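You operate a simulated robot arm through the tools that you are given. There is no shell and no other tool. Be economical: measure what you need, move in short steps, check, and stop when the job is done.

You are at the controls of a simulated two-armed robot. One attempt, no reset.

Task
Wipe up the spill on the side worktop with the dishcloth and put it back.

The check looks at the end state, three seconds after you hand in, the way a careful person would. Anything else that was tipped, shoved, dropped, spilled or broken makes it a failure.

Robot
Two 6-joint arms with two-finger parallel grippers on one trunk, on a base that drives. Base frame: it is fixed to the floor where the robot stands at the start and does not move with it; the origin is under the middle of the robot, x ahead of it, y to its left, z up; the surface under the hand at the start is at about z = 0.91. Units: m, rad, N and s.
The left shoulder is at the start at [0.28, 0.185, 1.055], the right one opposite. With the tool pointing down near the work surface each hand reaches from about 0.56 to 0.94 m from the robot's upright axis, wherever it stands, measured 20 degrees to its own side. Payload 1.57 kg a hand.
The tool frame of a hand sits at the grasp point between the pads (the TCP): z along the fingers, y along the line on which they close. The tips reach 0.03 m beyond it. Largest opening 0.08 m; finger width 0.017, thickness 0.012; the body of the gripper, 0.04 by 0.082 m, starts 0.08 m behind the TCP.
Orientation is told as [roll, pitch, yaw] about the base's x, y, z axes, in that order, counted from this pose: with the fingers straight down and closing along the base's y, the tool's x points along the base's -x, its y along +y and its z along -z.

Tools
- The arms move only by the tool nudge_tool. It takes "left_series", "right_series" or both (then of equal length, played together; a hand with none holds still); each is a list of rows, each a list of 7 numbers: the finger opening in m, from 0 to 0.08, then the shift along the base's x, y, z in m, then the turn, a rotation vector about the base's x, y, z in rad. In form: [[grip, dx, dy, dz, wx, wy, wz], ...]. A call has 1 to 8 rows; each row is the pose to reach, as a shift and turn from the pose commanded when the call began. A row lasts 0.2 s, in which the tool goes at most 0.05 m and 0.15 rad; a call with a longer step from one row to the next is refused whole, and so is a gripper value outside its range. Where a pose cannot be reached the arm comes as near as it can. A force on the tool above 40 N (or 10 N above the force at the start of the call, whichever is more), or a blocked arm, ends the call early, and 0.2 s more pass. The fingers move at their own pace (about 0.153 m/s each) and stop on an object; they squeeze with about 35 N. The grip force told is the motor's: it shows also when the fingers shut on nothing. Time passes only in rows, and 0.2 s behind the last, so rows that repeat a pose let the fingers close. The reply holds the time, the measured pose of the TCP, the force on the tool along the base axes, the opening and the grip force, in the units named above and with some noise, with the torque about the TCP (base axes, N m) and any sound that the robot's microphone picked up.
- Cameras (640 x 400 px; columns grow to the right, rows downward): "scene" is now at [0.234, -0.0075, 1.4856]; the picture's right is [-0.09, -1.00, 0.00], its down [-0.81, 0.07, -0.58] and it looks along [0.58, -0.05, -0.81] (base axes); focal length 262 px, centre (320, 200). "left" rides on the left gripper at [0.072, 0.007, -0.122] in its tool frame; the picture's right is [-0.09, 1.00, 0.00], its down [-0.84, -0.08, -0.54] and it looks along [-0.54, -0.05, 0.84] (tool axes); focal length 238 px, centre (320, 200). "right" rides on the right gripper at [0.072, -0.007, -0.122] in its tool frame; the picture's right is [0.09, 1.00, 0.00], its down [-0.84, 0.08, -0.54] and it looks along [-0.54, 0.05, 0.84] (tool axes); focal length 238 px, centre (320, 200). There is no depth. A picture from a camera that has moved, and an enlarged one, comes with that camera's place and axes in the base frame and with its lens.
- grab_frame(camera): a new picture of that camera. No time passes.
- slide_trunk(by): slides the trunk up (or, below 0, down) by that many m; the arms and the scene camera ride with it, the base frame stays. It gives what a move gives, with no picture.
- steer(legs): drives the robot by 1 to 6 legs, each [ahead, turn to the left] in m and rad, along the robot's own axes; the way and the turn of a leg run together, so that a leg with both is an arc; at most 1.5 m and 3.142 rad a leg. The arms and the cameras ride along, it lands a little off, and it stops where it bumps. It gives what a move gives.
- pan_tilt(pan, tilt): turns the head with the scene camera to pan (to the left, within 1.501 rad either way) and tilt (down, from -0.506 to 1.204), counted from straight ahead of the robot. It gives what a move gives.
- inspect(camera, box): a new picture of the part [left, top, right, bottom] of that camera's present view, enlarged. No time passes.
- finish_job(): hands the job in; it is judged then, once.

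Go step by step. Nothing tells you exact positions but the pictures and the camera data: compare them with the known pose of the tool, close in by small moves and look again before you grip or let go. The budget is 120 turns and 108 pictures, counting those below and the enlarged ones. Unless the task says otherwise, let go and move clear before handing in, and close with one line.

The tools are called after "Emit:" by a JSON object that holds its "method" and its "body". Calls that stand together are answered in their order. nudge_tool: Moves the arms, as the interface text tells. Its arguments: {"type":"object","properties":{"left_series":{"type":"array","items":{"type":"array","items":{"type":"number"}}},"right_series":{"type":"array","items":{"type":"array","items":{"type":"number"}}}},"required":[]} The other tools are called the same way: slide_trunk (by) slides the trunk up or down; steer (legs) drives the base; pan_tilt (pan, tilt) turns the head that bears the scene camera; grab_frame (camera) takes a picture; inspect (camera, box) takes an enlarged picture of a part of a camera's view; finish_job () hands the job in.

At the start:

```text
time: 0.0
left_eef_pos: [0.5389, 0.2272, 1.1791]
left_orientation: [0.002, 0.001, -0.001]
left_ft_force: [-0.1, 0.4, 0.4]
left_torque: [0.0, -0.02, 0.0]
left_gripper_width: 0.0801
left_gripper_force: 0.1
right_eef_pos: [0.5641, -0.2323, 1.1882]
right_orientation: [0.0, -0.001, -0.004]
right_ft_force: [0.0, -0.5, 0.6]
right_torque: [-0.01, -0.01, 0.0]
right_gripper_width: 0.08
right_gripper_force: 0.1
trunk travel left (down, up): [-0.75, 0.24]
robot x, y, heading: [0.0001, -0.0017, 0.004]
head pan, tilt: [-0.091, 0.951]
```

scene: 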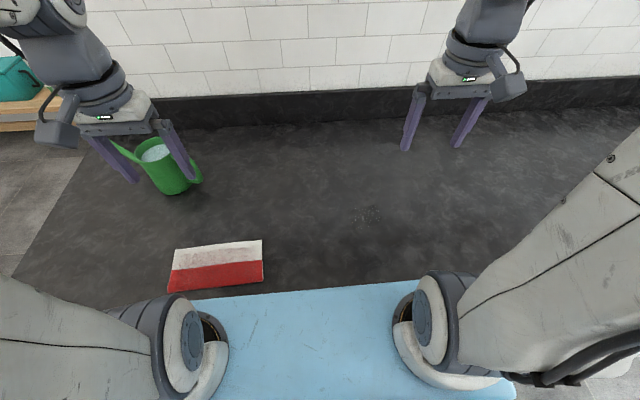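
right: 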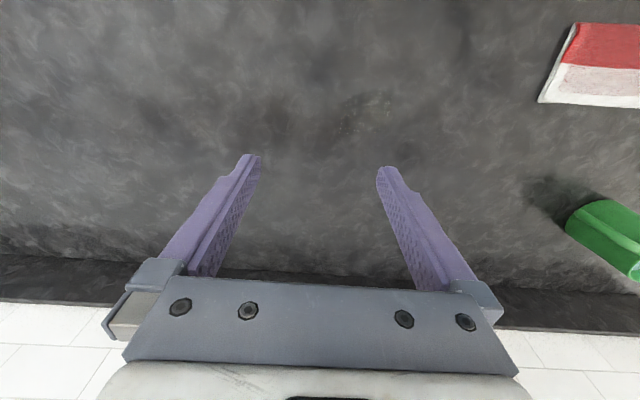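
left: 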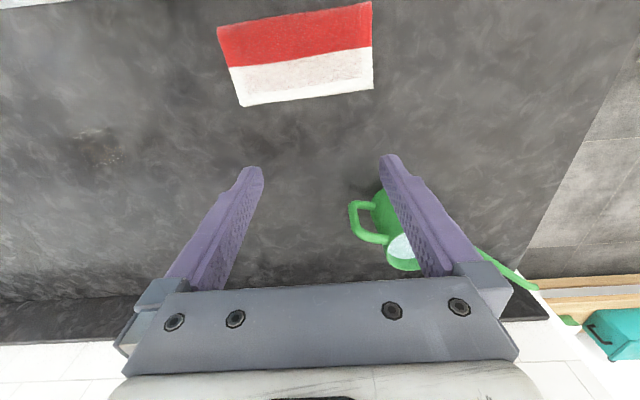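

I see a red/white cloth on the worktop ahead, a green watering can, and a faint patch near the middle. The "side worktop" may be elsewhere, so I look around with the head.

Emit:
{"method": "pan_tilt", "body": {"pan": 1.2, "tilt": 0.6}}

Emit:
{"method": "grab_frame", "body": {"camera": "scene"}}

Emit:
{"method": "pan_tilt", "body": {"pan": -1.2, "tilt": 0.6}}

Emit:
{"method": "grab_frame", "body": {"camera": "scene"}}

```text
time: 1.5
left_eef_pos: [0.539, 0.2274, 1.1777]
left_orientation: [-0.002, 0.001, -0.001]
left_ft_force: [0.9, -0.2, -0.1]
left_torque: [-0.04, -0.04, -0.02]
left_gripper_width: 0.0801
left_gripper_force: 0.0
right_eef_pos: [0.5623, -0.2329, 1.1883]
right_orientation: [-0.001, 0.001, -0.002]
right_ft_force: [0.2, -0.3, -0.2]
right_torque: [0.04, -0.01, 0.02]
right_gripper_width: 0.0798
right_gripper_force: 0.1
trunk travel left (down, up): [-0.75, 0.24]
robot x, y, heading: [-0.0019, 0.0015, 0.0]
head pan, tilt: [1.201, 0.6]
```

```text
104 pictures are left
camera scene: at [0.1937, 0.0815, 1.5141], right [0.93, -0.36, 0.0], down [-0.2, -0.53, -0.82], along [0.3, 0.77, -0.57], focal length 262 px, centre (320, 200)
```

scene: 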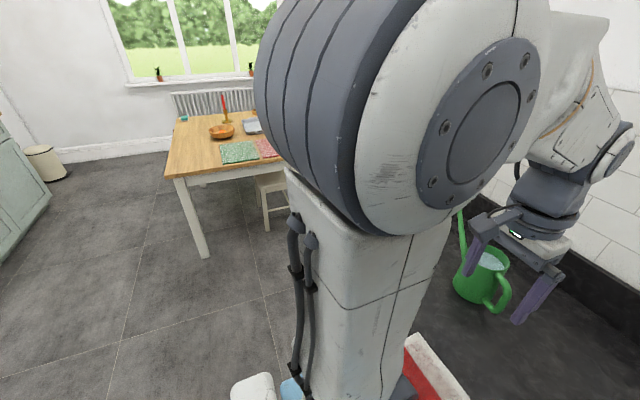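

```text
time: 3.7
left_eef_pos: [0.5381, 0.2263, 1.1799]
left_orientation: [0.001, 0.0, -0.002]
left_ft_force: [0.1, -0.3, -0.1]
left_torque: [-0.04, 0.05, 0.01]
left_gripper_width: 0.08
left_gripper_force: 0.0
right_eef_pos: [0.5626, -0.2318, 1.1881]
right_orientation: [-0.001, 0.001, -0.002]
right_ft_force: [-0.5, -0.2, -0.2]
right_torque: [0.02, 0.01, -0.01]
right_gripper_width: 0.08
right_gripper_force: 0.2
trunk travel left (down, up): [-0.75, 0.24]
robot x, y, heading: [-0.0021, -0.0008, 0.001]
head pan, tilt: [-1.201, 0.6]
```

```text
103 pictures are left
camera scene: at [0.1937, -0.0833, 1.5141], right [-0.93, -0.36, 0.0], down [-0.2, 0.53, -0.83], along [0.3, -0.77, -0.56], focal length 262 px, centre (320, 200)
```

scene: 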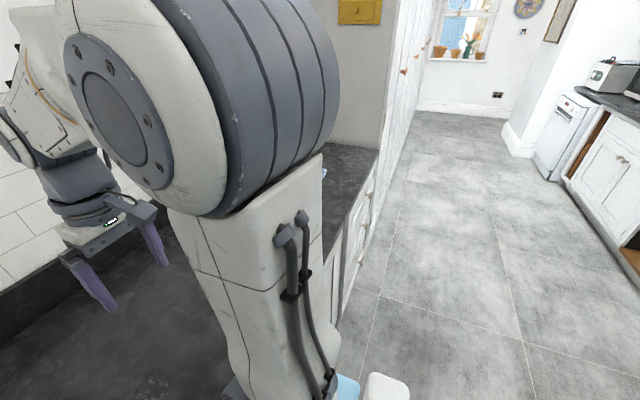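

To the right the counter goes on, and across the room there is another worktop. I look further.

Emit:
{"method": "pan_tilt", "body": {"pan": -1.5, "tilt": 0.35}}

Emit:
{"method": "grab_frame", "body": {"camera": "scene"}}

Emit:
{"method": "pan_tilt", "body": {"pan": -0.6, "tilt": 0.6}}

Emit:
{"method": "grab_frame", "body": {"camera": "scene"}}

Emit:
{"method": "pan_tilt", "body": {"pan": 1.5, "tilt": 0.35}}

Emit:
{"method": "grab_frame", "body": {"camera": "scene"}}

Emit:
{"method": "pan_tilt", "body": {"pan": 0.5, "tilt": 0.6}}

Emit:
{"method": "grab_frame", "body": {"camera": "scene"}}

```text
time: 4.5
left_eef_pos: [0.5388, 0.2267, 1.1783]
left_orientation: [0.0, 0.001, -0.001]
left_ft_force: [-0.5, 0.3, 0.3]
left_torque: [0.02, 0.03, -0.04]
left_gripper_width: 0.0801
left_gripper_force: 0.1
right_eef_pos: [0.5626, -0.2328, 1.1874]
right_orientation: [-0.001, -0.001, -0.001]
right_ft_force: [0.4, 0.1, -0.5]
right_torque: [-0.04, 0.01, 0.02]
right_gripper_width: 0.08
right_gripper_force: 0.1
trunk travel left (down, up): [-0.75, 0.24]
robot x, y, heading: [0.0027, -0.0023, -0.002]
head pan, tilt: [-1.499, 0.351]
```

```text
102 pictures are left
camera scene: at [0.1684, -0.0938, 1.5368], right [-1.0, -0.07, 0.0], down [-0.02, 0.34, -0.94], along [0.07, -0.94, -0.34], focal length 262 px, centre (320, 200)
```

scene: 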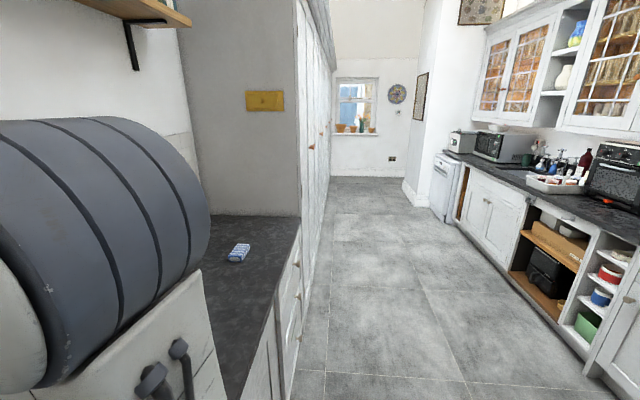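

```text
time: 5.7
left_eef_pos: [0.5376, 0.2266, 1.1777]
left_orientation: [0.0, 0.001, -0.001]
left_ft_force: [0.7, -0.1, -0.5]
left_torque: [0.0, 0.01, -0.02]
left_gripper_width: 0.08
left_gripper_force: 0.1
right_eef_pos: [0.5626, -0.2312, 1.1888]
right_orientation: [0.0, 0.001, -0.001]
right_ft_force: [0.2, 0.0, -0.2]
right_torque: [0.0, 0.0, 0.01]
right_gripper_width: 0.0797
right_gripper_force: 0.0
trunk travel left (down, up): [-0.75, 0.24]
robot x, y, heading: [-0.0014, -0.0002, 0.0]
head pan, tilt: [-0.6, 0.6]
```

```text
101 pictures are left
camera scene: at [0.2346, -0.0509, 1.5141], right [-0.57, -0.82, 0.0], down [-0.47, 0.32, -0.83], along [0.68, -0.47, -0.56], focal length 262 px, centre (320, 200)
```

scene: 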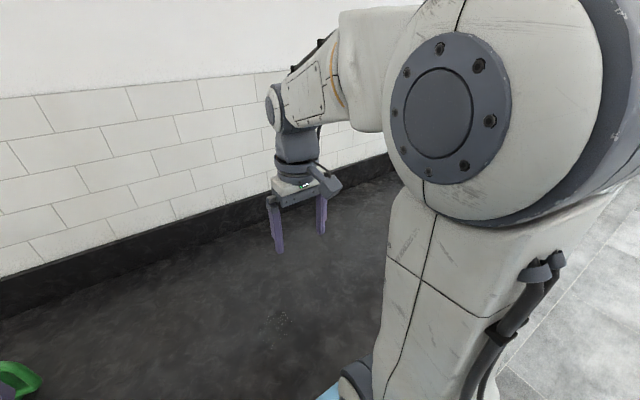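

```text
time: 7.7
left_eef_pos: [0.5387, 0.2274, 1.1792]
left_orientation: [0.001, -0.001, -0.002]
left_ft_force: [-0.3, 0.6, -0.3]
left_torque: [-0.01, 0.01, 0.03]
left_gripper_width: 0.0801
left_gripper_force: 0.1
right_eef_pos: [0.563, -0.2322, 1.1886]
right_orientation: [0.002, 0.0, -0.001]
right_ft_force: [-0.1, -0.4, 0.8]
right_torque: [-0.03, 0.04, 0.0]
right_gripper_width: 0.08
right_gripper_force: 0.0
trunk travel left (down, up): [-0.75, 0.24]
robot x, y, heading: [-0.0007, -0.0007, -0.002]
head pan, tilt: [1.499, 0.351]
```

```text
100 pictures are left
camera scene: at [0.1684, 0.092, 1.5368], right [1.0, -0.07, 0.0], down [-0.02, -0.34, -0.94], along [0.07, 0.94, -0.34], focal length 262 px, centre (320, 200)
```

scene: 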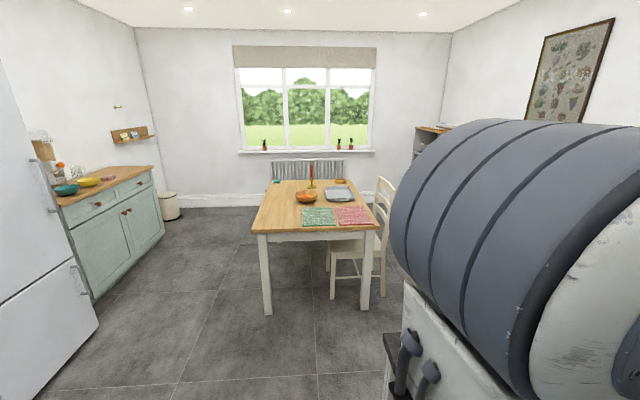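

```text
time: 8.9
left_eef_pos: [0.5389, 0.227, 1.178]
left_orientation: [0.001, -0.001, -0.001]
left_ft_force: [0.7, 0.1, -0.9]
left_torque: [0.0, -0.02, -0.03]
left_gripper_width: 0.0802
left_gripper_force: 0.0
right_eef_pos: [0.5621, -0.2309, 1.189]
right_orientation: [0.0, 0.0, -0.001]
right_ft_force: [-0.4, -0.3, -0.3]
right_torque: [0.0, -0.01, 0.0]
right_gripper_width: 0.0799
right_gripper_force: 0.0
trunk travel left (down, up): [-0.75, 0.24]
robot x, y, heading: [-0.0023, 0.0004, 0.001]
head pan, tilt: [0.499, 0.6]
```

```text
99 pictures are left
camera scene: at [0.2393, 0.0415, 1.5141], right [0.48, -0.88, 0.0], down [-0.5, -0.27, -0.83], along [0.72, 0.4, -0.56], focal length 262 px, centre (320, 200)
```

scene: 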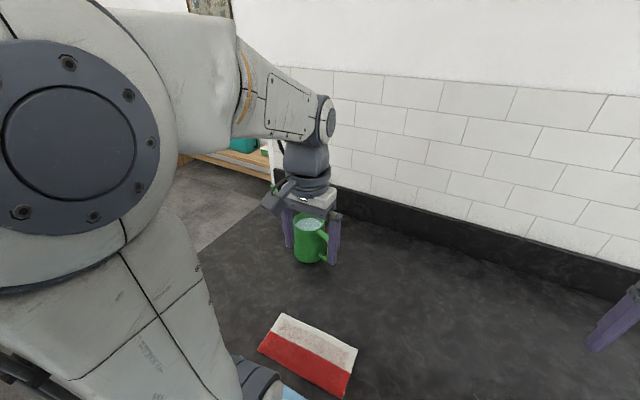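

The patch on this counter looks like a possible spill. I look closely at it, the cloth, and the blue-white thing down the counter.

Emit:
{"method": "pan_tilt", "body": {"pan": -0.091, "tilt": 0.951}}

Emit:
{"method": "inspect", "body": {"camera": "scene", "box": [290, 160, 450, 260]}}

Emit:
{"method": "inspect", "body": {"camera": "scene", "box": [100, 130, 292, 310]}}

Emit:
{"method": "pan_tilt", "body": {"pan": -1.5, "tilt": 0.5}}

Emit:
{"method": "inspect", "body": {"camera": "scene", "box": [180, 120, 340, 400]}}

Emit:
{"method": "inspect", "body": {"camera": "scene", "box": [420, 60, 640, 200]}}

```text
time: 9.9
left_eef_pos: [0.5387, 0.228, 1.1798]
left_orientation: [-0.001, 0.0, -0.002]
left_ft_force: [0.2, -0.1, -0.4]
left_torque: [-0.03, 0.01, 0.0]
left_gripper_width: 0.0798
left_gripper_force: 0.1
right_eef_pos: [0.5621, -0.2312, 1.188]
right_orientation: [-0.001, 0.0, -0.001]
right_ft_force: [0.0, 0.6, -0.2]
right_torque: [0.03, 0.01, -0.03]
right_gripper_width: 0.08
right_gripper_force: 0.1
trunk travel left (down, up): [-0.75, 0.24]
robot x, y, heading: [-0.0037, -0.0005, -0.007]
head pan, tilt: [-0.091, 0.951]
```

```text
4.00 times, centred on (370, 210) of scene
camera zoom: at [0.2341, -0.0074, 1.4856], right [-0.09, -1.0, 0.0], down [-0.81, 0.07, -0.58], along [0.58, -0.05, -0.81], focal length 1049 px, centre (120, 160)
```

zoom: 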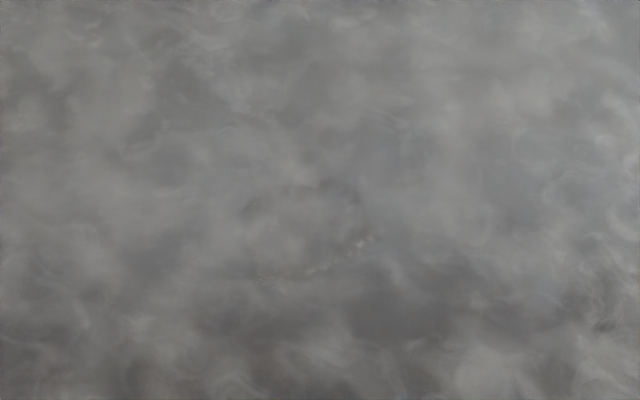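

```text
2.22 times, centred on (196, 220) of scene
camera zoom: at [0.2341, -0.0074, 1.4856], right [-0.09, -1.0, 0.0], down [-0.81, 0.07, -0.58], along [0.58, -0.05, -0.81], focal length 583 px, centre (596, 156)
```

zoom: 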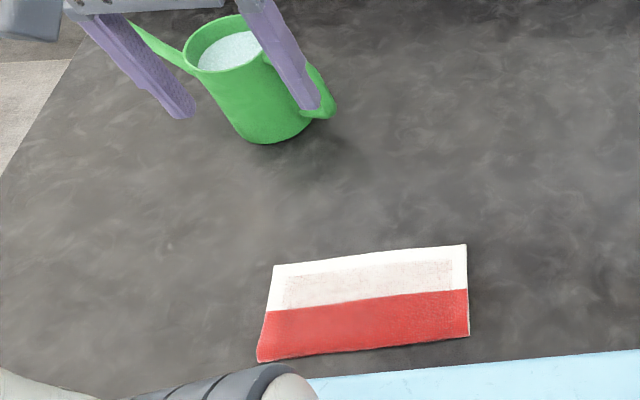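

```text
time: 11.5
left_eef_pos: [0.5381, 0.2273, 1.1783]
left_orientation: [0.0, -0.001, 0.0]
left_ft_force: [-0.6, 0.6, -0.2]
left_torque: [0.0, 0.01, 0.0]
left_gripper_width: 0.0801
left_gripper_force: 0.1
right_eef_pos: [0.5628, -0.2326, 1.1882]
right_orientation: [-0.002, 0.001, -0.002]
right_ft_force: [0.2, -0.9, 0.0]
right_torque: [0.01, 0.02, 0.04]
right_gripper_width: 0.0799
right_gripper_force: 0.1
trunk travel left (down, up): [-0.75, 0.24]
robot x, y, heading: [-0.0013, 0.0029, 0.003]
head pan, tilt: [-1.499, 0.499]
```

```text
1.43 times, centred on (260, 260) of scene
camera zoom: at [0.1683, -0.0916, 1.5231], right [-1.0, -0.07, 0.0], down [-0.03, 0.48, -0.88], along [0.06, -0.88, -0.48], focal length 375 px, centre (406, 114)
```

zoom: 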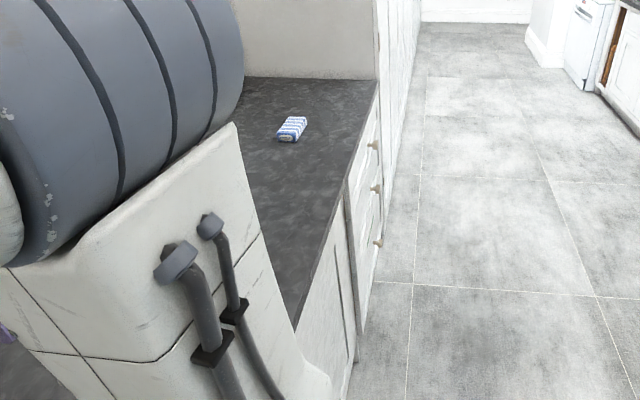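

```text
2.86 times, centred on (530, 130) of scene
camera zoom: at [0.1683, -0.0916, 1.5231], right [-1.0, -0.07, 0.0], down [-0.03, 0.48, -0.88], along [0.06, -0.88, -0.48], focal length 750 px, centre (-280, 400)
```

zoom: 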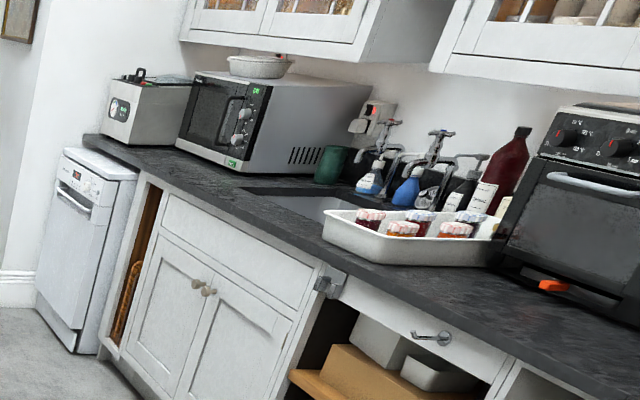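

I check the patch with the wrist cameras, and the blue-white thing enlarged.

Emit:
{"method": "inspect", "body": {"camera": "right", "box": [280, 60, 440, 160]}}

Emit:
{"method": "inspect", "body": {"camera": "left", "box": [20, 90, 180, 190]}}

Emit:
{"method": "inspect", "body": {"camera": "scene", "box": [230, 170, 300, 220]}}

Emit:
{"method": "inspect", "body": {"camera": "left", "box": [200, 0, 400, 120]}}

```text
4.00 times, centred on (360, 110) of right
camera zoom: at [0.4911, -0.2388, 1.3096], right [-0.09, 1.0, 0.0], down [0.84, 0.08, 0.54], along [0.54, 0.05, -0.84], focal length 953 px, centre (160, 560)
```

zoom: 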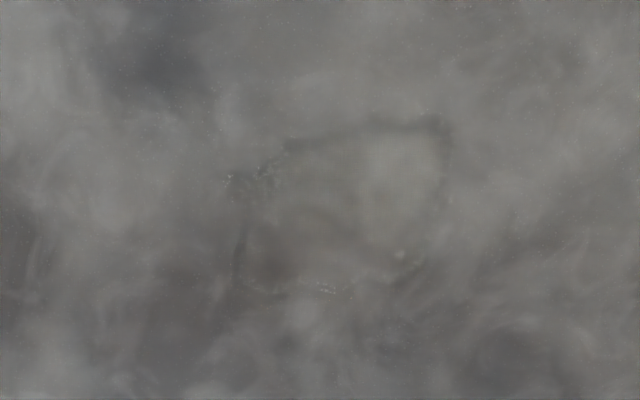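

```text
4.00 times, centred on (100, 140) of left
camera zoom: at [0.4658, 0.2323, 1.3006], right [0.09, 1.0, 0.0], down [0.84, -0.08, 0.54], along [0.54, -0.05, -0.84], focal length 953 px, centre (1200, 440)
```

zoom: 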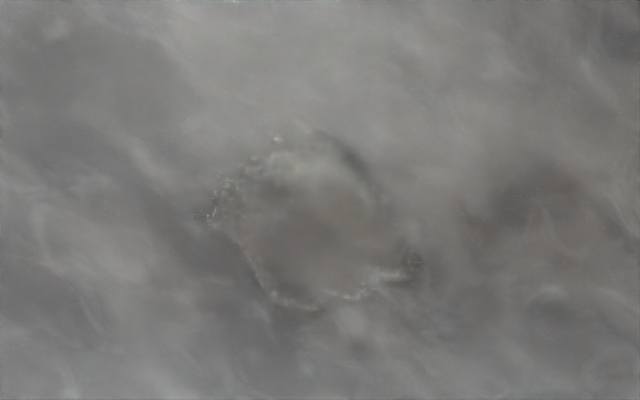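

```text
8.00 times, centred on (265, 195) of scene
camera zoom: at [0.1683, -0.0916, 1.5231], right [-1.0, -0.07, 0.0], down [-0.03, 0.48, -0.88], along [0.06, -0.88, -0.48], focal length 2099 px, centre (760, 240)
```

zoom: 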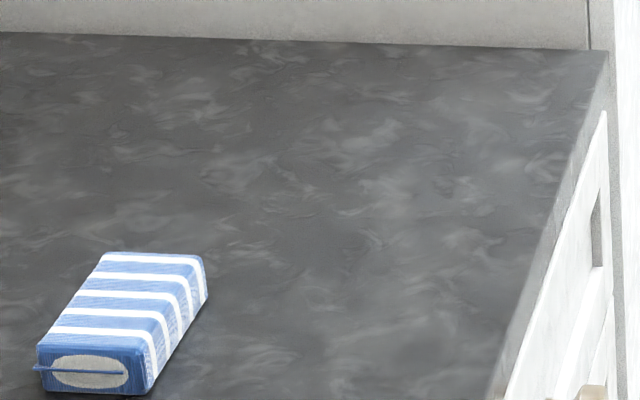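

```text
3.20 times, centred on (300, 60) of left
camera zoom: at [0.4658, 0.2323, 1.3006], right [0.09, 1.0, 0.0], down [0.84, -0.08, 0.54], along [0.54, -0.05, -0.84], focal length 763 px, centre (384, 648)
```

zoom: 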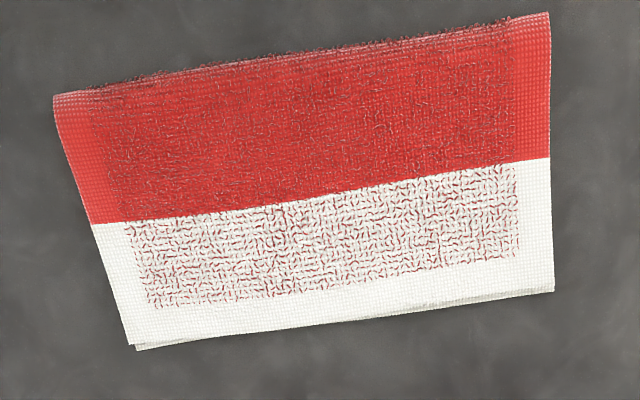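

The puddle is a clear-water ring about 9 cm across at roughly (0.573, -0.158), and the dishcloth is folded, about 0.20 x 0.10 m, centred near (0.478, 0.203). That is a bit close to the robot, so I back off 0.10 m and then look at the cloth with the left hand from nearer.

Emit:
{"method": "steer", "body": {"legs": [[-0.1, 0]]}}

Emit:
{"method": "pan_tilt", "body": {"pan": -0.09, "tilt": 0.85}}

Emit:
{"method": "grab_frame", "body": {"camera": "scene"}}

Emit:
{"method": "grab_frame", "body": {"camera": "left"}}

```text
time: 12.6
left_eef_pos: [0.4377, 0.2274, 1.1792]
left_orientation: [-0.001, 0.001, -0.001]
left_ft_force: [0.0, 0.4, 0.0]
left_torque: [-0.03, 0.05, 0.01]
left_gripper_width: 0.0797
left_gripper_force: 0.1
right_eef_pos: [0.4615, -0.2317, 1.1874]
right_orientation: [0.001, 0.0, 0.0]
right_ft_force: [0.2, -0.4, 0.3]
right_torque: [-0.02, 0.02, -0.02]
right_gripper_width: 0.0803
right_gripper_force: 0.0
trunk travel left (down, up): [-0.75, 0.24]
robot x, y, heading: [-0.1012, -0.002, 0.007]
head pan, tilt: [-1.499, 0.499]
```

```text
time: 14.2
left_eef_pos: [0.4376, 0.2271, 1.178]
left_orientation: [0.0, 0.0, 0.0]
left_ft_force: [-0.4, -0.6, -0.4]
left_torque: [0.01, 0.0, 0.03]
left_gripper_width: 0.0801
left_gripper_force: 0.0
right_eef_pos: [0.4619, -0.2319, 1.1879]
right_orientation: [0.0, -0.002, 0.001]
right_ft_force: [-0.4, 0.1, -0.1]
right_torque: [0.03, 0.0, 0.0]
right_gripper_width: 0.0802
right_gripper_force: 0.0
trunk travel left (down, up): [-0.75, 0.24]
robot x, y, heading: [-0.1013, -0.001, 0.005]
head pan, tilt: [-0.091, 0.85]
```

```text
90 pictures are left
camera scene: at [0.1385, -0.0078, 1.4932], right [-0.09, -1.0, 0.0], down [-0.75, 0.07, -0.66], along [0.66, -0.06, -0.75], focal length 262 px, centre (320, 200)
```

scene: 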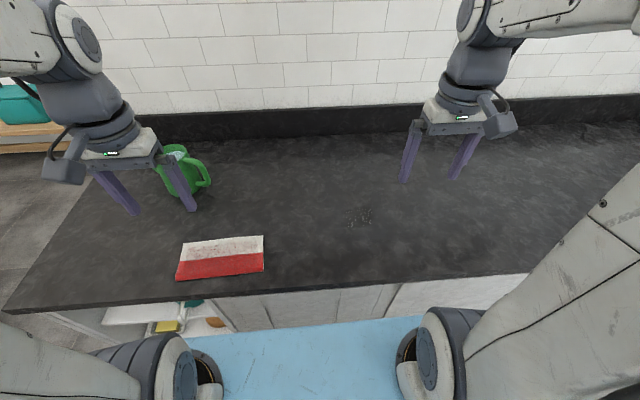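

```text
89 pictures are left
camera left: at [0.3644, 0.2327, 1.3006], right [0.09, 1.0, 0.0], down [0.84, -0.08, 0.54], along [0.54, -0.05, -0.84], focal length 238 px, centre (320, 200)
```

left: 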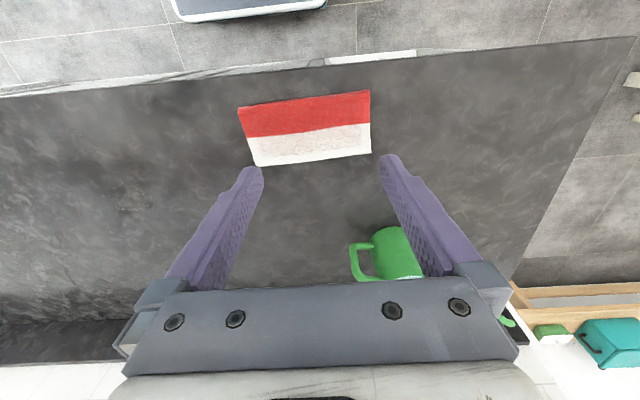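

The cloth lies about 4 cm from the counter's front edge. I lower the left hand above it to look from close.

Emit:
{"method": "nudge_tool", "body": {"left_series": [[0.08, 0.01, -0.006, -0.04, 0, 0, 0], [0.08, 0.02, -0.012, -0.08, 0, 0, 0], [0.08, 0.03, -0.018, -0.12, 0, 0, 0], [0.08, 0.04, -0.024, -0.16, 0, 0, 0], [0.08, 0.04, -0.024, -0.18, 0, 0, 0]]}}

Emit:
{"method": "grab_frame", "body": {"camera": "left"}}

Emit:
{"method": "grab_frame", "body": {"camera": "scene"}}

```text
time: 15.3
left_eef_pos: [0.4764, 0.2028, 0.9999]
left_orientation: [0.0, 0.001, 0.0]
left_ft_force: [0.7, 0.3, -0.4]
left_torque: [0.0, -0.01, -0.01]
left_gripper_width: 0.0799
left_gripper_force: 0.0
right_eef_pos: [0.4626, -0.2304, 1.1882]
right_orientation: [0.001, 0.0, -0.001]
right_ft_force: [0.0, 0.1, 0.4]
right_torque: [0.02, 0.02, -0.01]
right_gripper_width: 0.0801
right_gripper_force: 0.0
trunk travel left (down, up): [-0.75, 0.24]
robot x, y, heading: [-0.1011, -0.0002, 0.001]
head pan, tilt: [-0.091, 0.85]
```

```text
88 pictures are left
camera left: at [0.4029, 0.2081, 1.121], right [0.09, 1.0, 0.0], down [0.84, -0.08, 0.54], along [0.54, -0.05, -0.84], focal length 238 px, centre (320, 200)
```

left: 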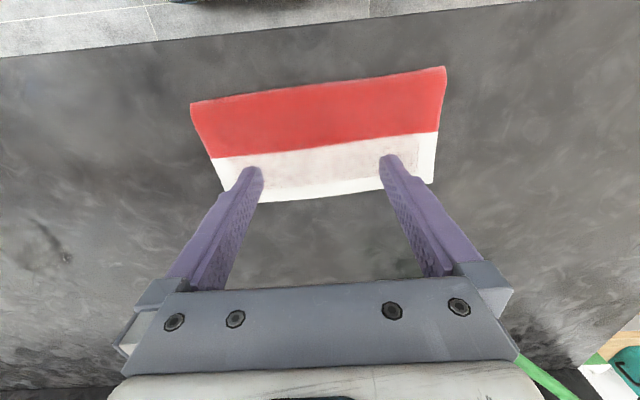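

```text
87 pictures are left
camera scene: at [0.1385, -0.0078, 1.4932], right [-0.09, -1.0, 0.0], down [-0.75, 0.07, -0.66], along [0.66, -0.06, -0.75], focal length 262 px, centre (320, 200)
```

scene: 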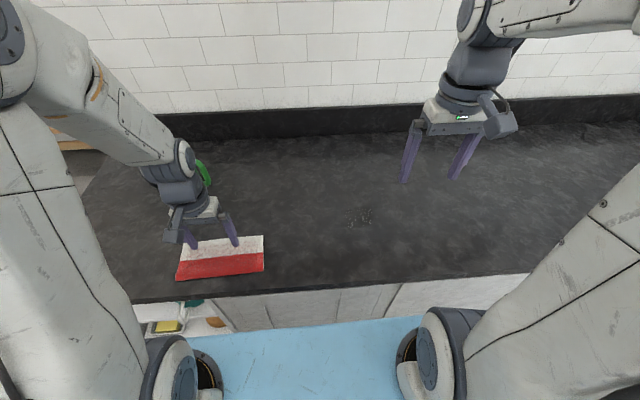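

The hand is over the cloth's centre. I go down gently until the tips feel the cloth, then try to pinch it.

Emit:
{"method": "nudge_tool", "body": {"left_series": [[0.06, 0, 0, -0.03, 0, 0, 0], [0.06, 0, 0, -0.04, 0, 0, 0], [0.06, 0, 0, -0.045, 0, 0, 0], [0.06, 0, 0, -0.05, 0, 0, 0]]}}

Emit:
{"method": "inspect", "body": {"camera": "left", "box": [160, 20, 480, 220]}}

```text
time: 16.4
left_eef_pos: [0.4771, 0.2027, 0.9481]
left_orientation: [-0.001, -0.001, 0.0]
left_ft_force: [-0.5, 0.0, 0.9]
left_torque: [-0.04, 0.0, 0.02]
left_gripper_width: 0.0599
left_gripper_force: 0.0
right_eef_pos: [0.4628, -0.2305, 1.189]
right_orientation: [0.0, 0.0, -0.001]
right_ft_force: [-0.1, 0.5, 0.4]
right_torque: [0.02, 0.08, 0.01]
right_gripper_width: 0.08
right_gripper_force: 0.0
trunk travel left (down, up): [-0.75, 0.24]
robot x, y, heading: [-0.1025, -0.0015, 0.007]
head pan, tilt: [-0.091, 0.85]
```

```text
2.00 times, centred on (320, 120) of left
camera zoom: at [0.4042, 0.2079, 1.0703], right [0.09, 1.0, 0.0], down [0.84, -0.08, 0.54], along [0.54, -0.05, -0.84], focal length 477 px, centre (320, 360)
```

zoom: 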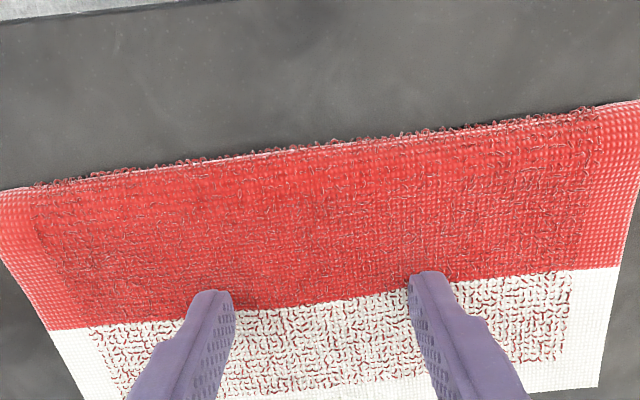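

Not yet in touch; the cloth is thin. I go down by millimetres.

Emit:
{"method": "nudge_tool", "body": {"left_series": [[0.06, 0, 0, -0.003, 0, 0, 0], [0.06, 0, 0, -0.005, 0, 0, 0], [0.06, 0, 0, -0.007, 0, 0, 0]]}}

```text
time: 17.3
left_eef_pos: [0.4786, 0.2024, 0.9451]
left_orientation: [-0.002, -0.006, -0.002]
left_ft_force: [-5.2, -0.2, 29.7]
left_torque: [-0.07, 0.14, 0.04]
left_gripper_width: 0.0597
left_gripper_force: 0.1
right_eef_pos: [0.4604, -0.232, 1.1892]
right_orientation: [-0.001, 0.0, 0.0]
right_ft_force: [0.8, -0.2, -0.1]
right_torque: [0.05, -0.04, 0.01]
right_gripper_width: 0.0798
right_gripper_force: 0.0
trunk travel left (down, up): [-0.75, 0.24]
robot x, y, heading: [-0.1007, 0.0014, 0.003]
head pan, tilt: [-0.091, 0.85]
stopped in row 3 (left hand): the force on the tool passed its limit at 42 N (the readings are from after the stop); the commanded pose is now the measured one
```

The tips touch at TCP z of about 0.945, with a firm press. I ease a little and close to see whether the cloth bunches between the fingers.

Emit:
{"method": "nudge_tool", "body": {"left_series": [[0.06, 0, 0, 0.0, 0, 0, 0], [0.03, 0, 0, 0.0, 0, 0, 0], [0.0, 0, 0, 0.0, 0, 0, 0], [0.0, 0, 0, 0.0, 0, 0, 0], [0.0, 0, 0, 0.0, 0, 0, 0]]}}

Emit:
{"method": "grab_frame", "body": {"camera": "left"}}

Emit:
{"method": "inspect", "body": {"camera": "scene", "box": [140, 180, 300, 300]}}

```text
time: 18.1
left_eef_pos: [0.4794, 0.2024, 0.9454]
left_orientation: [0.001, -0.011, 0.001]
left_ft_force: [-2.7, 0.2, 25.8]
left_torque: [0.03, 0.11, 0.07]
left_gripper_width: 0.0101
left_gripper_force: 27.7
right_eef_pos: [0.4613, -0.2314, 1.1902]
right_orientation: [-0.001, -0.001, 0.001]
right_ft_force: [0.4, -0.2, -1.6]
right_torque: [-0.01, 0.0, -0.01]
right_gripper_width: 0.0801
right_gripper_force: 0.2
trunk travel left (down, up): [-0.75, 0.24]
robot x, y, heading: [-0.1001, -0.0013, 0.008]
head pan, tilt: [-0.091, 0.85]
stopped in row 4 (left hand): the force on the tool passed its limit at 41 N (the readings are from after the stop); the commanded pose is now the measured one
```

```text
85 pictures are left
camera left: at [0.4058, 0.2081, 1.0659], right [0.09, 1.0, 0.0], down [0.83, -0.08, 0.55], along [0.55, -0.05, -0.83], focal length 238 px, centre (320, 200)
```

left: 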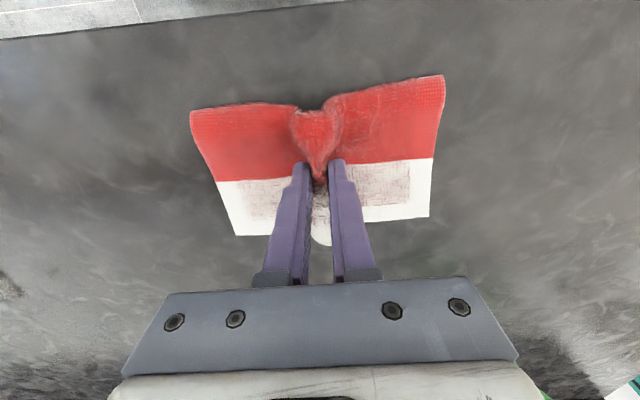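

```text
3.33 times, centred on (220, 240) of scene
camera zoom: at [0.1372, -0.0083, 1.4932], right [-0.09, -1.0, 0.0], down [-0.75, 0.07, -0.66], along [0.66, -0.06, -0.75], focal length 874 px, centre (653, 67)
```

zoom: 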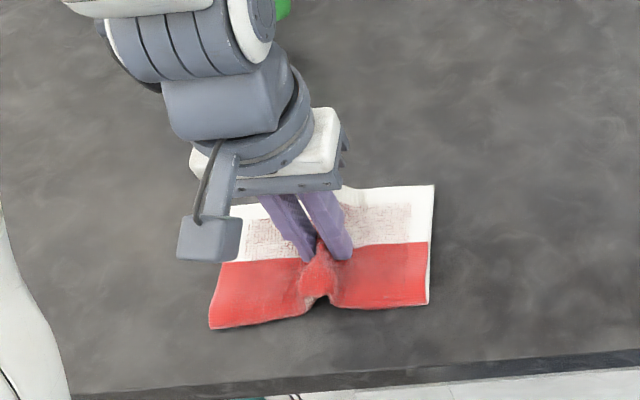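

The cloth is soft and bunched into the fingers (10 mm held). I lift it and look.

Emit:
{"method": "nudge_tool", "body": {"left_series": [[0.0, 0, 0, 0.005, 0, 0, 0], [0.0, 0, 0, 0.015, 0, 0, 0], [0.0, 0, 0, 0.035, 0, 0, 0], [0.0, 0, 0, 0.06, 0, 0, 0], [0.0, 0, 0, 0.08, 0, 0, 0]]}}

Emit:
{"method": "grab_frame", "body": {"camera": "left"}}

Emit:
{"method": "inspect", "body": {"camera": "scene", "box": [140, 160, 300, 300]}}

```text
time: 19.3
left_eef_pos: [0.479, 0.2016, 1.0243]
left_orientation: [-0.001, -0.009, 0.0]
left_ft_force: [0.1, -0.5, -0.2]
left_torque: [0.02, 0.01, -0.03]
left_gripper_width: 0.0091
left_gripper_force: 27.9
right_eef_pos: [0.463, -0.2323, 1.1887]
right_orientation: [-0.001, -0.001, 0.002]
right_ft_force: [0.4, 0.0, 0.0]
right_torque: [-0.01, 0.03, -0.02]
right_gripper_width: 0.0802
right_gripper_force: 0.1
trunk travel left (down, up): [-0.75, 0.24]
robot x, y, heading: [-0.1031, 0.0012, 0.003]
head pan, tilt: [-0.091, 0.85]
```

```text
83 pictures are left
camera left: at [0.4056, 0.2086, 1.1452], right [0.09, 1.0, 0.0], down [0.83, -0.08, 0.55], along [0.55, -0.05, -0.84], focal length 238 px, centre (320, 200)
```

left: 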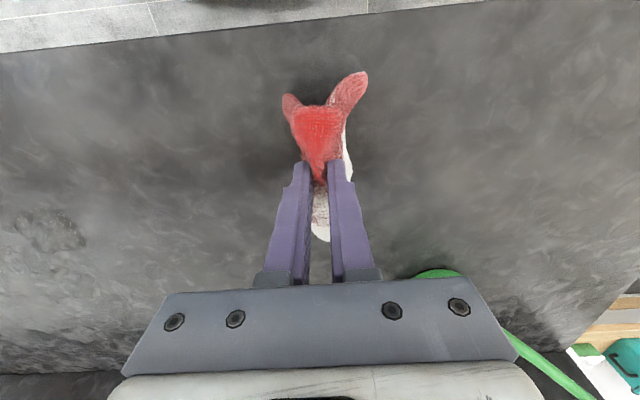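

```text
2.86 times, centred on (220, 230) of scene
camera zoom: at [0.1385, -0.0078, 1.4931], right [-0.09, -1.0, 0.0], down [-0.75, 0.07, -0.66], along [0.66, -0.06, -0.75], focal length 750 px, centre (606, 114)
```

zoom: 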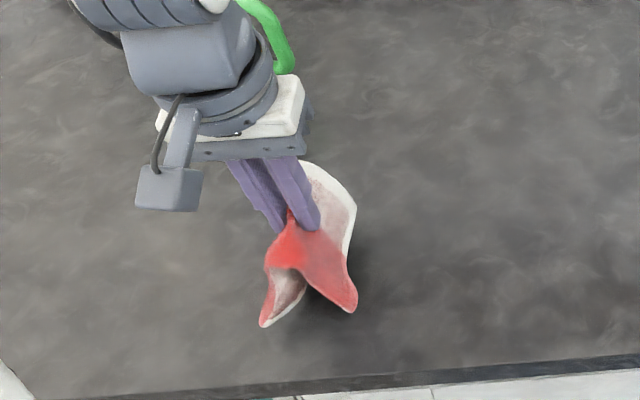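

The cloth is held, its halves hanging. I first move the right hand aside, then carry the cloth toward the spill at height.

Emit:
{"method": "nudge_tool", "body": {"right_series": [[0.08, 0, -0.05, 0, 0, 0, 0], [0.08, 0, -0.1, 0, 0, 0, 0], [0.08, 0, -0.15, 0, 0, 0, 0], [0.08, 0, -0.2, 0, 0, 0, 0], [0.08, 0, -0.25, 0, 0, 0, 0]], "left_series": [[0, 0, 0, 0.02, 0, 0, 0], [0, 0.012, -0.045, 0.03, 0, 0, 0], [0, 0.024, -0.09, 0.03, 0, 0, 0], [0, 0.036, -0.135, 0.03, 0, 0, 0], [0, 0.048, -0.18, 0.03, 0, 0, 0]]}}

Emit:
{"method": "nudge_tool", "body": {"left_series": [[0, 0.012, -0.045, 0, 0, 0, 0], [0, 0.024, -0.09, 0, 0, 0, 0], [0, 0.036, -0.135, 0, 0, 0, 0], [0, 0.046, -0.18, 0, 0, 0, 0]]}}

Emit:
{"method": "grab_frame", "body": {"camera": "left"}}

Emit:
{"method": "grab_frame", "body": {"camera": "scene"}}

```text
time: 20.5
left_eef_pos: [0.5301, 0.0236, 1.0531]
left_orientation: [0.0, -0.01, -0.001]
left_ft_force: [-0.1, -0.7, -1.1]
left_torque: [0.0, 0.0, 0.0]
left_gripper_width: 0.0094
left_gripper_force: 27.9
right_eef_pos: [0.4639, -0.4822, 1.1885]
right_orientation: [0.0, 0.0, -0.001]
right_ft_force: [-0.8, 0.2, -0.6]
right_torque: [-0.03, 0.0, -0.01]
right_gripper_width: 0.0797
right_gripper_force: 0.1
trunk travel left (down, up): [-0.75, 0.24]
robot x, y, heading: [-0.0994, -0.0034, 0.004]
head pan, tilt: [-0.091, 0.85]
```

```text
time: 21.5
left_eef_pos: [0.575, -0.1583, 1.0534]
left_orientation: [0.002, -0.01, 0.001]
left_ft_force: [-0.7, 0.3, -0.4]
left_torque: [0.01, -0.01, 0.0]
left_gripper_width: 0.0095
left_gripper_force: 27.5
right_eef_pos: [0.4653, -0.482, 1.1891]
right_orientation: [0.001, -0.001, 0.0]
right_ft_force: [0.1, -0.4, 0.5]
right_torque: [0.01, -0.03, -0.02]
right_gripper_width: 0.08
right_gripper_force: 0.0
trunk travel left (down, up): [-0.75, 0.24]
robot x, y, heading: [-0.1024, -0.0037, 0.001]
head pan, tilt: [-0.091, 0.85]
```

```text
81 pictures are left
camera left: at [0.5013, -0.1541, 1.1748], right [0.09, 1.0, 0.0], down [0.83, -0.08, 0.55], along [0.55, -0.05, -0.84], focal length 238 px, centre (320, 200)
```

left: 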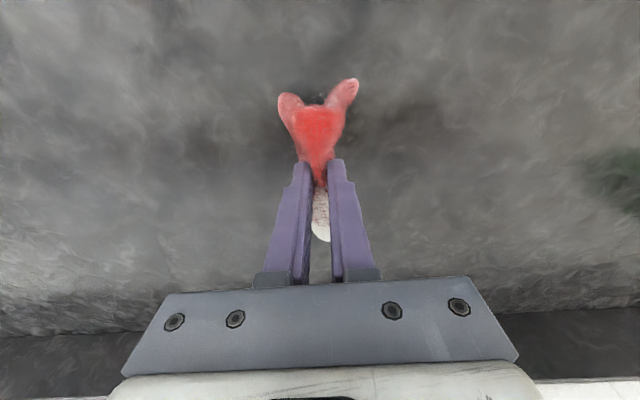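

```text
80 pictures are left
camera scene: at [0.1384, -0.0077, 1.4932], right [-0.09, -1.0, 0.0], down [-0.75, 0.07, -0.66], along [0.66, -0.06, -0.75], focal length 262 px, centre (320, 200)
```

scene: 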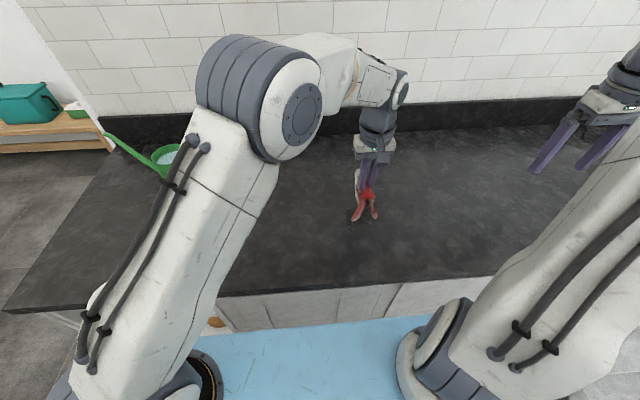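

The cloth is above the spill. I lower it onto the spill and let it spread.

Emit:
{"method": "nudge_tool", "body": {"left_series": [[0, 0, 0, -0.03, 0, 0, 0], [0, 0, 0, -0.06, 0, 0, 0], [0, 0, 0, -0.08, 0, 0, 0], [0, 0, 0, -0.09, 0, 0, 0], [0, 0, 0, -0.098, 0, 0, 0]]}}

Emit:
{"method": "grab_frame", "body": {"camera": "left"}}

Emit:
{"method": "inspect", "body": {"camera": "scene", "box": [290, 140, 450, 260]}}

```text
time: 22.7
left_eef_pos: [0.5741, -0.1565, 0.957]
left_orientation: [-0.002, -0.011, 0.001]
left_ft_force: [1.3, 0.6, 7.7]
left_torque: [-0.02, -0.03, 0.01]
left_gripper_width: 0.0094
left_gripper_force: 27.6
right_eef_pos: [0.4634, -0.483, 1.1887]
right_orientation: [-0.002, 0.0, 0.001]
right_ft_force: [0.0, 0.1, -0.2]
right_torque: [0.0, 0.01, -0.01]
right_gripper_width: 0.0801
right_gripper_force: 0.0
trunk travel left (down, up): [-0.75, 0.24]
robot x, y, heading: [-0.102, 0.0028, 0.007]
head pan, tilt: [-0.091, 0.85]
```

```text
79 pictures are left
camera left: at [0.5001, -0.1514, 1.0784], right [0.09, 1.0, 0.0], down [0.83, -0.08, 0.55], along [0.55, -0.05, -0.83], focal length 238 px, centre (320, 200)
```

left: 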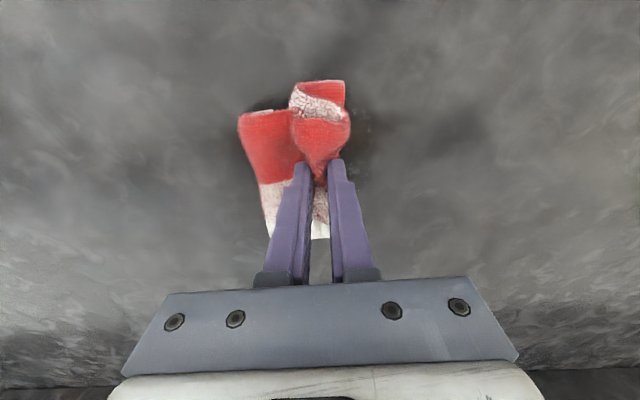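

```text
3.33 times, centred on (370, 200) of scene
camera zoom: at [0.1382, -0.0078, 1.4934], right [-0.09, -1.0, 0.0], down [-0.75, 0.07, -0.66], along [0.66, -0.06, -0.75], focal length 874 px, centre (153, 200)
```

zoom: 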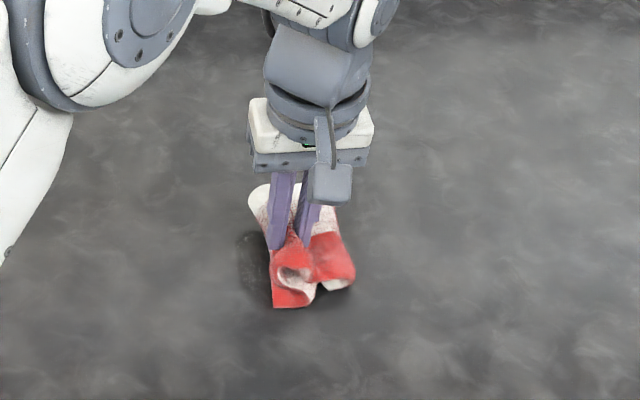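

One flap lies flat, the other is curled under – good enough to wipe. I make strokes across the puddle with a light press.

Emit:
{"method": "nudge_tool", "body": {"left_series": [[0, 0, 0.03, -0.002, 0, 0, 0], [0, 0, 0.06, -0.002, 0, 0, 0], [0, 0, 0.03, -0.002, 0, 0, 0], [0, 0, 0.0, -0.002, 0, 0, 0], [0, 0, -0.03, -0.002, 0, 0, 0], [0, 0, -0.06, -0.002, 0, 0, 0], [0, 0, -0.03, -0.002, 0, 0, 0], [0, 0, 0, -0.002, 0, 0, 0]]}}

Emit:
{"method": "grab_frame", "body": {"camera": "left"}}

Emit:
{"method": "inspect", "body": {"camera": "scene", "box": [290, 140, 450, 260]}}

```text
time: 24.5
left_eef_pos: [0.5742, -0.1577, 0.9545]
left_orientation: [-0.002, -0.01, -0.001]
left_ft_force: [0.3, -5.2, 18.6]
left_torque: [-0.21, 0.0, 0.05]
left_gripper_width: 0.0092
left_gripper_force: 28.5
right_eef_pos: [0.4626, -0.4828, 1.1893]
right_orientation: [-0.001, -0.001, -0.002]
right_ft_force: [0.2, 0.3, 0.0]
right_torque: [0.02, -0.01, 0.03]
right_gripper_width: 0.0799
right_gripper_force: 0.2
trunk travel left (down, up): [-0.75, 0.24]
robot x, y, heading: [-0.1019, -0.0018, 0.002]
head pan, tilt: [-0.091, 0.85]
```

```text
77 pictures are left
camera left: at [0.5007, -0.1517, 1.0751], right [0.09, 1.0, 0.0], down [0.83, -0.08, 0.55], along [0.55, -0.05, -0.83], focal length 238 px, centre (320, 200)
```

left: 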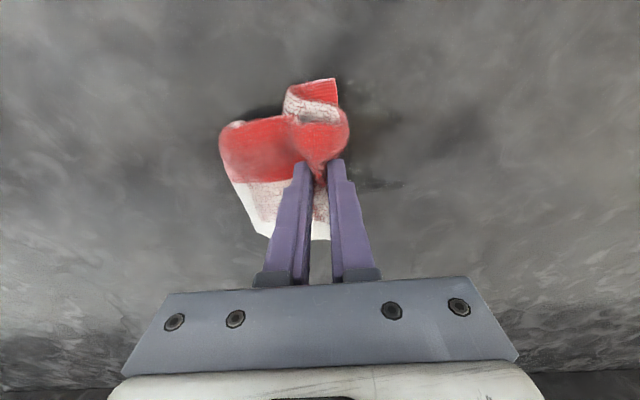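

```text
3.33 times, centred on (370, 200) of scene
camera zoom: at [0.1378, -0.0083, 1.4933], right [-0.09, -1.0, 0.0], down [-0.75, 0.07, -0.66], along [0.66, -0.06, -0.75], focal length 874 px, centre (153, 200)
```

zoom: 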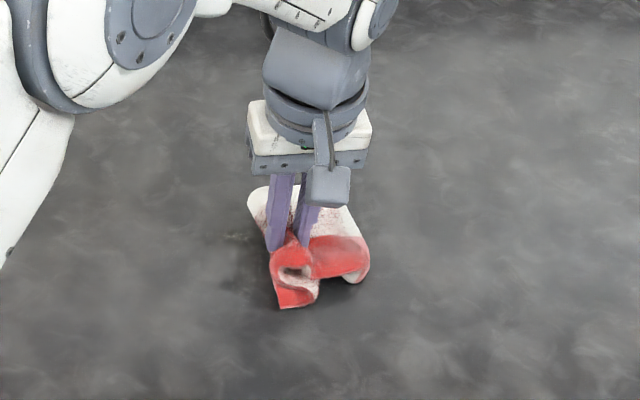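

There is some residue left near (0.60, -0.10). More strokes with x offsets.

Emit:
{"method": "nudge_tool", "body": {"left_series": [[0, 0.03, 0.03, -0.003, 0, 0, 0], [0, 0.03, 0.07, -0.003, 0, 0, 0], [0, 0.03, 0.03, -0.003, 0, 0, 0], [0, 0.03, -0.015, -0.003, 0, 0, 0], [0, 0.03, -0.06, -0.003, 0, 0, 0], [0, -0.01, -0.06, -0.003, 0, 0, 0], [0, -0.03, -0.03, -0.003, 0, 0, 0], [0, -0.03, 0.01, -0.003, 0, 0, 0]]}}

Emit:
{"method": "nudge_tool", "body": {"left_series": [[0, 0, 0.045, 0, 0, 0, 0], [0, 0.02, 0.07, 0, 0, 0, 0], [0, 0.02, 0.03, 0, 0, 0, 0], [0, 0.02, -0.01, 0, 0, 0, 0], [0, 0.02, -0.05, 0, 0, 0, 0], [0, 0.02, -0.09, 0, 0, 0, 0]]}}

Emit:
{"method": "grab_frame", "body": {"camera": "left"}}

Emit:
{"method": "inspect", "body": {"camera": "scene", "box": [290, 140, 450, 260]}}

```text
time: 26.3
left_eef_pos: [0.545, -0.1475, 0.9522]
left_orientation: [-0.005, -0.016, -0.002]
left_ft_force: [1.4, -8.4, 29.7]
left_torque: [-0.39, -0.04, 0.08]
left_gripper_width: 0.0095
left_gripper_force: 27.5
right_eef_pos: [0.4622, -0.483, 1.1888]
right_orientation: [-0.001, 0.001, 0.0]
right_ft_force: [1.0, -0.1, 0.3]
right_torque: [0.05, 0.01, 0.03]
right_gripper_width: 0.0801
right_gripper_force: 0.2
trunk travel left (down, up): [-0.75, 0.24]
robot x, y, heading: [-0.1006, -0.0017, 0.001]
head pan, tilt: [-0.091, 0.85]
```

```text
time: 27.0
left_eef_pos: [0.5642, -0.0833, 0.9533]
left_orientation: [0.003, -0.009, 0.001]
left_ft_force: [-4.7, 3.8, 23.6]
left_torque: [0.02, 0.13, -0.01]
left_gripper_width: 0.0092
left_gripper_force: 27.4
right_eef_pos: [0.4629, -0.483, 1.1891]
right_orientation: [-0.001, 0.001, 0.0]
right_ft_force: [1.1, 0.7, -0.7]
right_torque: [0.02, 0.01, 0.02]
right_gripper_width: 0.0799
right_gripper_force: 0.1
trunk travel left (down, up): [-0.75, 0.24]
robot x, y, heading: [-0.0955, 0.0018, -0.001]
head pan, tilt: [-0.091, 0.85]
stopped in row 3 (left hand): the force on the tool passed its limit at 46 N (the readings are from after the stop); the commanded pose is now the measured one
```

```text
75 pictures are left
camera left: at [0.4898, -0.0777, 1.0746], right [0.09, 1.0, 0.0], down [0.83, -0.08, 0.55], along [0.55, -0.05, -0.84], focal length 238 px, centre (320, 200)
```

left: 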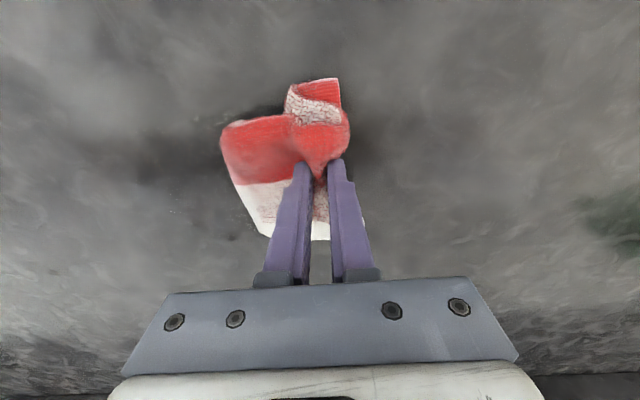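

```text
3.33 times, centred on (370, 200) of scene
camera zoom: at [0.1373, -0.0079, 1.4931], right [-0.09, -1.0, 0.0], down [-0.75, 0.07, -0.66], along [0.66, -0.06, -0.75], focal length 874 px, centre (153, 200)
```

zoom: 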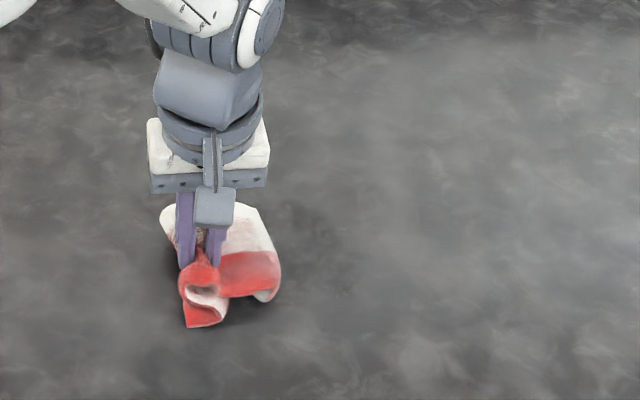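

It looks nearly gone. I lift the cloth away toward the left and inspect the spill area.

Emit:
{"method": "nudge_tool", "body": {"left_series": [[0, 0, 0.0, 0.03, 0, 0, 0], [0, 0, 0.0, 0.07, 0, 0, 0], [0, 0, 0.03, 0.1, 0, 0, 0], [0, 0, 0.07, 0.12, 0, 0, 0], [0, 0, 0.11, 0.12, 0, 0, 0]]}}

Emit:
{"method": "inspect", "body": {"camera": "left", "box": [0, 50, 320, 250]}}

Emit:
{"method": "inspect", "body": {"camera": "scene", "box": [290, 150, 450, 250]}}

Emit:
{"method": "grab_frame", "body": {"camera": "right"}}

```text
time: 28.2
left_eef_pos: [0.564, 0.0265, 1.0702]
left_orientation: [0.008, -0.005, 0.0]
left_ft_force: [-0.6, 0.2, -0.5]
left_torque: [0.0, -0.02, 0.0]
left_gripper_width: 0.0094
left_gripper_force: 27.6
right_eef_pos: [0.4632, -0.4835, 1.1891]
right_orientation: [0.001, 0.001, -0.003]
right_ft_force: [0.6, 0.5, 0.2]
right_torque: [0.0, 0.0, 0.0]
right_gripper_width: 0.0802
right_gripper_force: 0.1
trunk travel left (down, up): [-0.75, 0.24]
robot x, y, heading: [-0.0975, 0.0003, -0.0]
head pan, tilt: [-0.091, 0.85]
```

```text
2.00 times, centred on (160, 150) of left
camera zoom: at [0.4909, 0.0328, 1.1919], right [0.09, 1.0, 0.01], down [0.83, -0.08, 0.55], along [0.54, -0.05, -0.84], focal length 477 px, centre (640, 300)
```

zoom: 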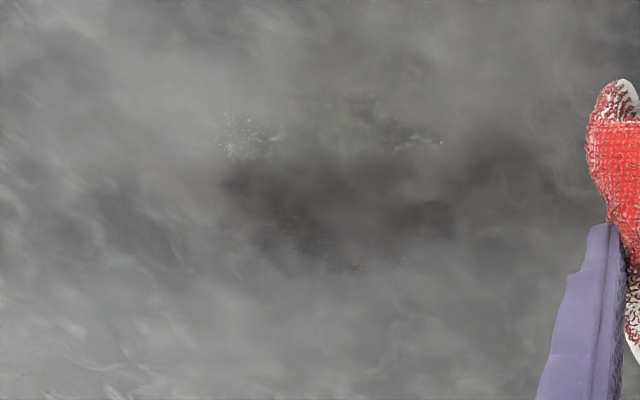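

```text
4.00 times, centred on (370, 200) of scene
camera zoom: at [0.1383, -0.0081, 1.4932], right [-0.09, -1.0, 0.0], down [-0.75, 0.07, -0.66], along [0.66, -0.06, -0.75], focal length 1049 px, centre (120, 200)
```

zoom: 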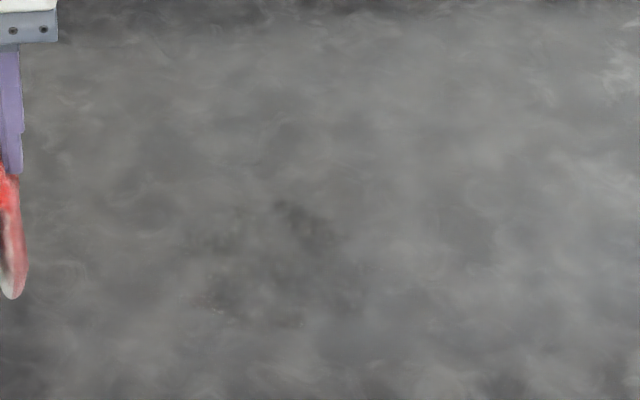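

```text
71 pictures are left
camera right: at [0.3915, -0.4894, 1.3099], right [-0.09, 1.0, 0.0], down [0.84, 0.08, 0.54], along [0.54, 0.05, -0.84], focal length 238 px, centre (320, 200)
```

right: 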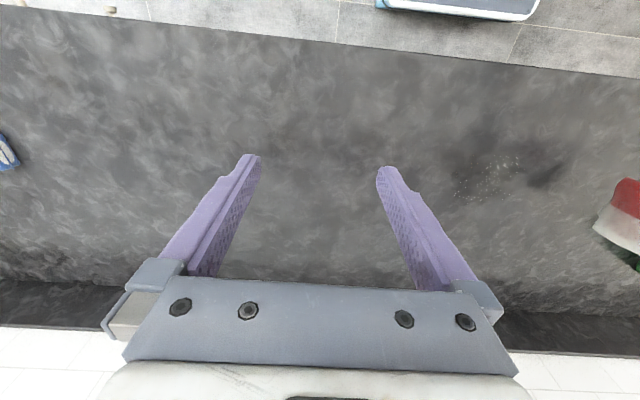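

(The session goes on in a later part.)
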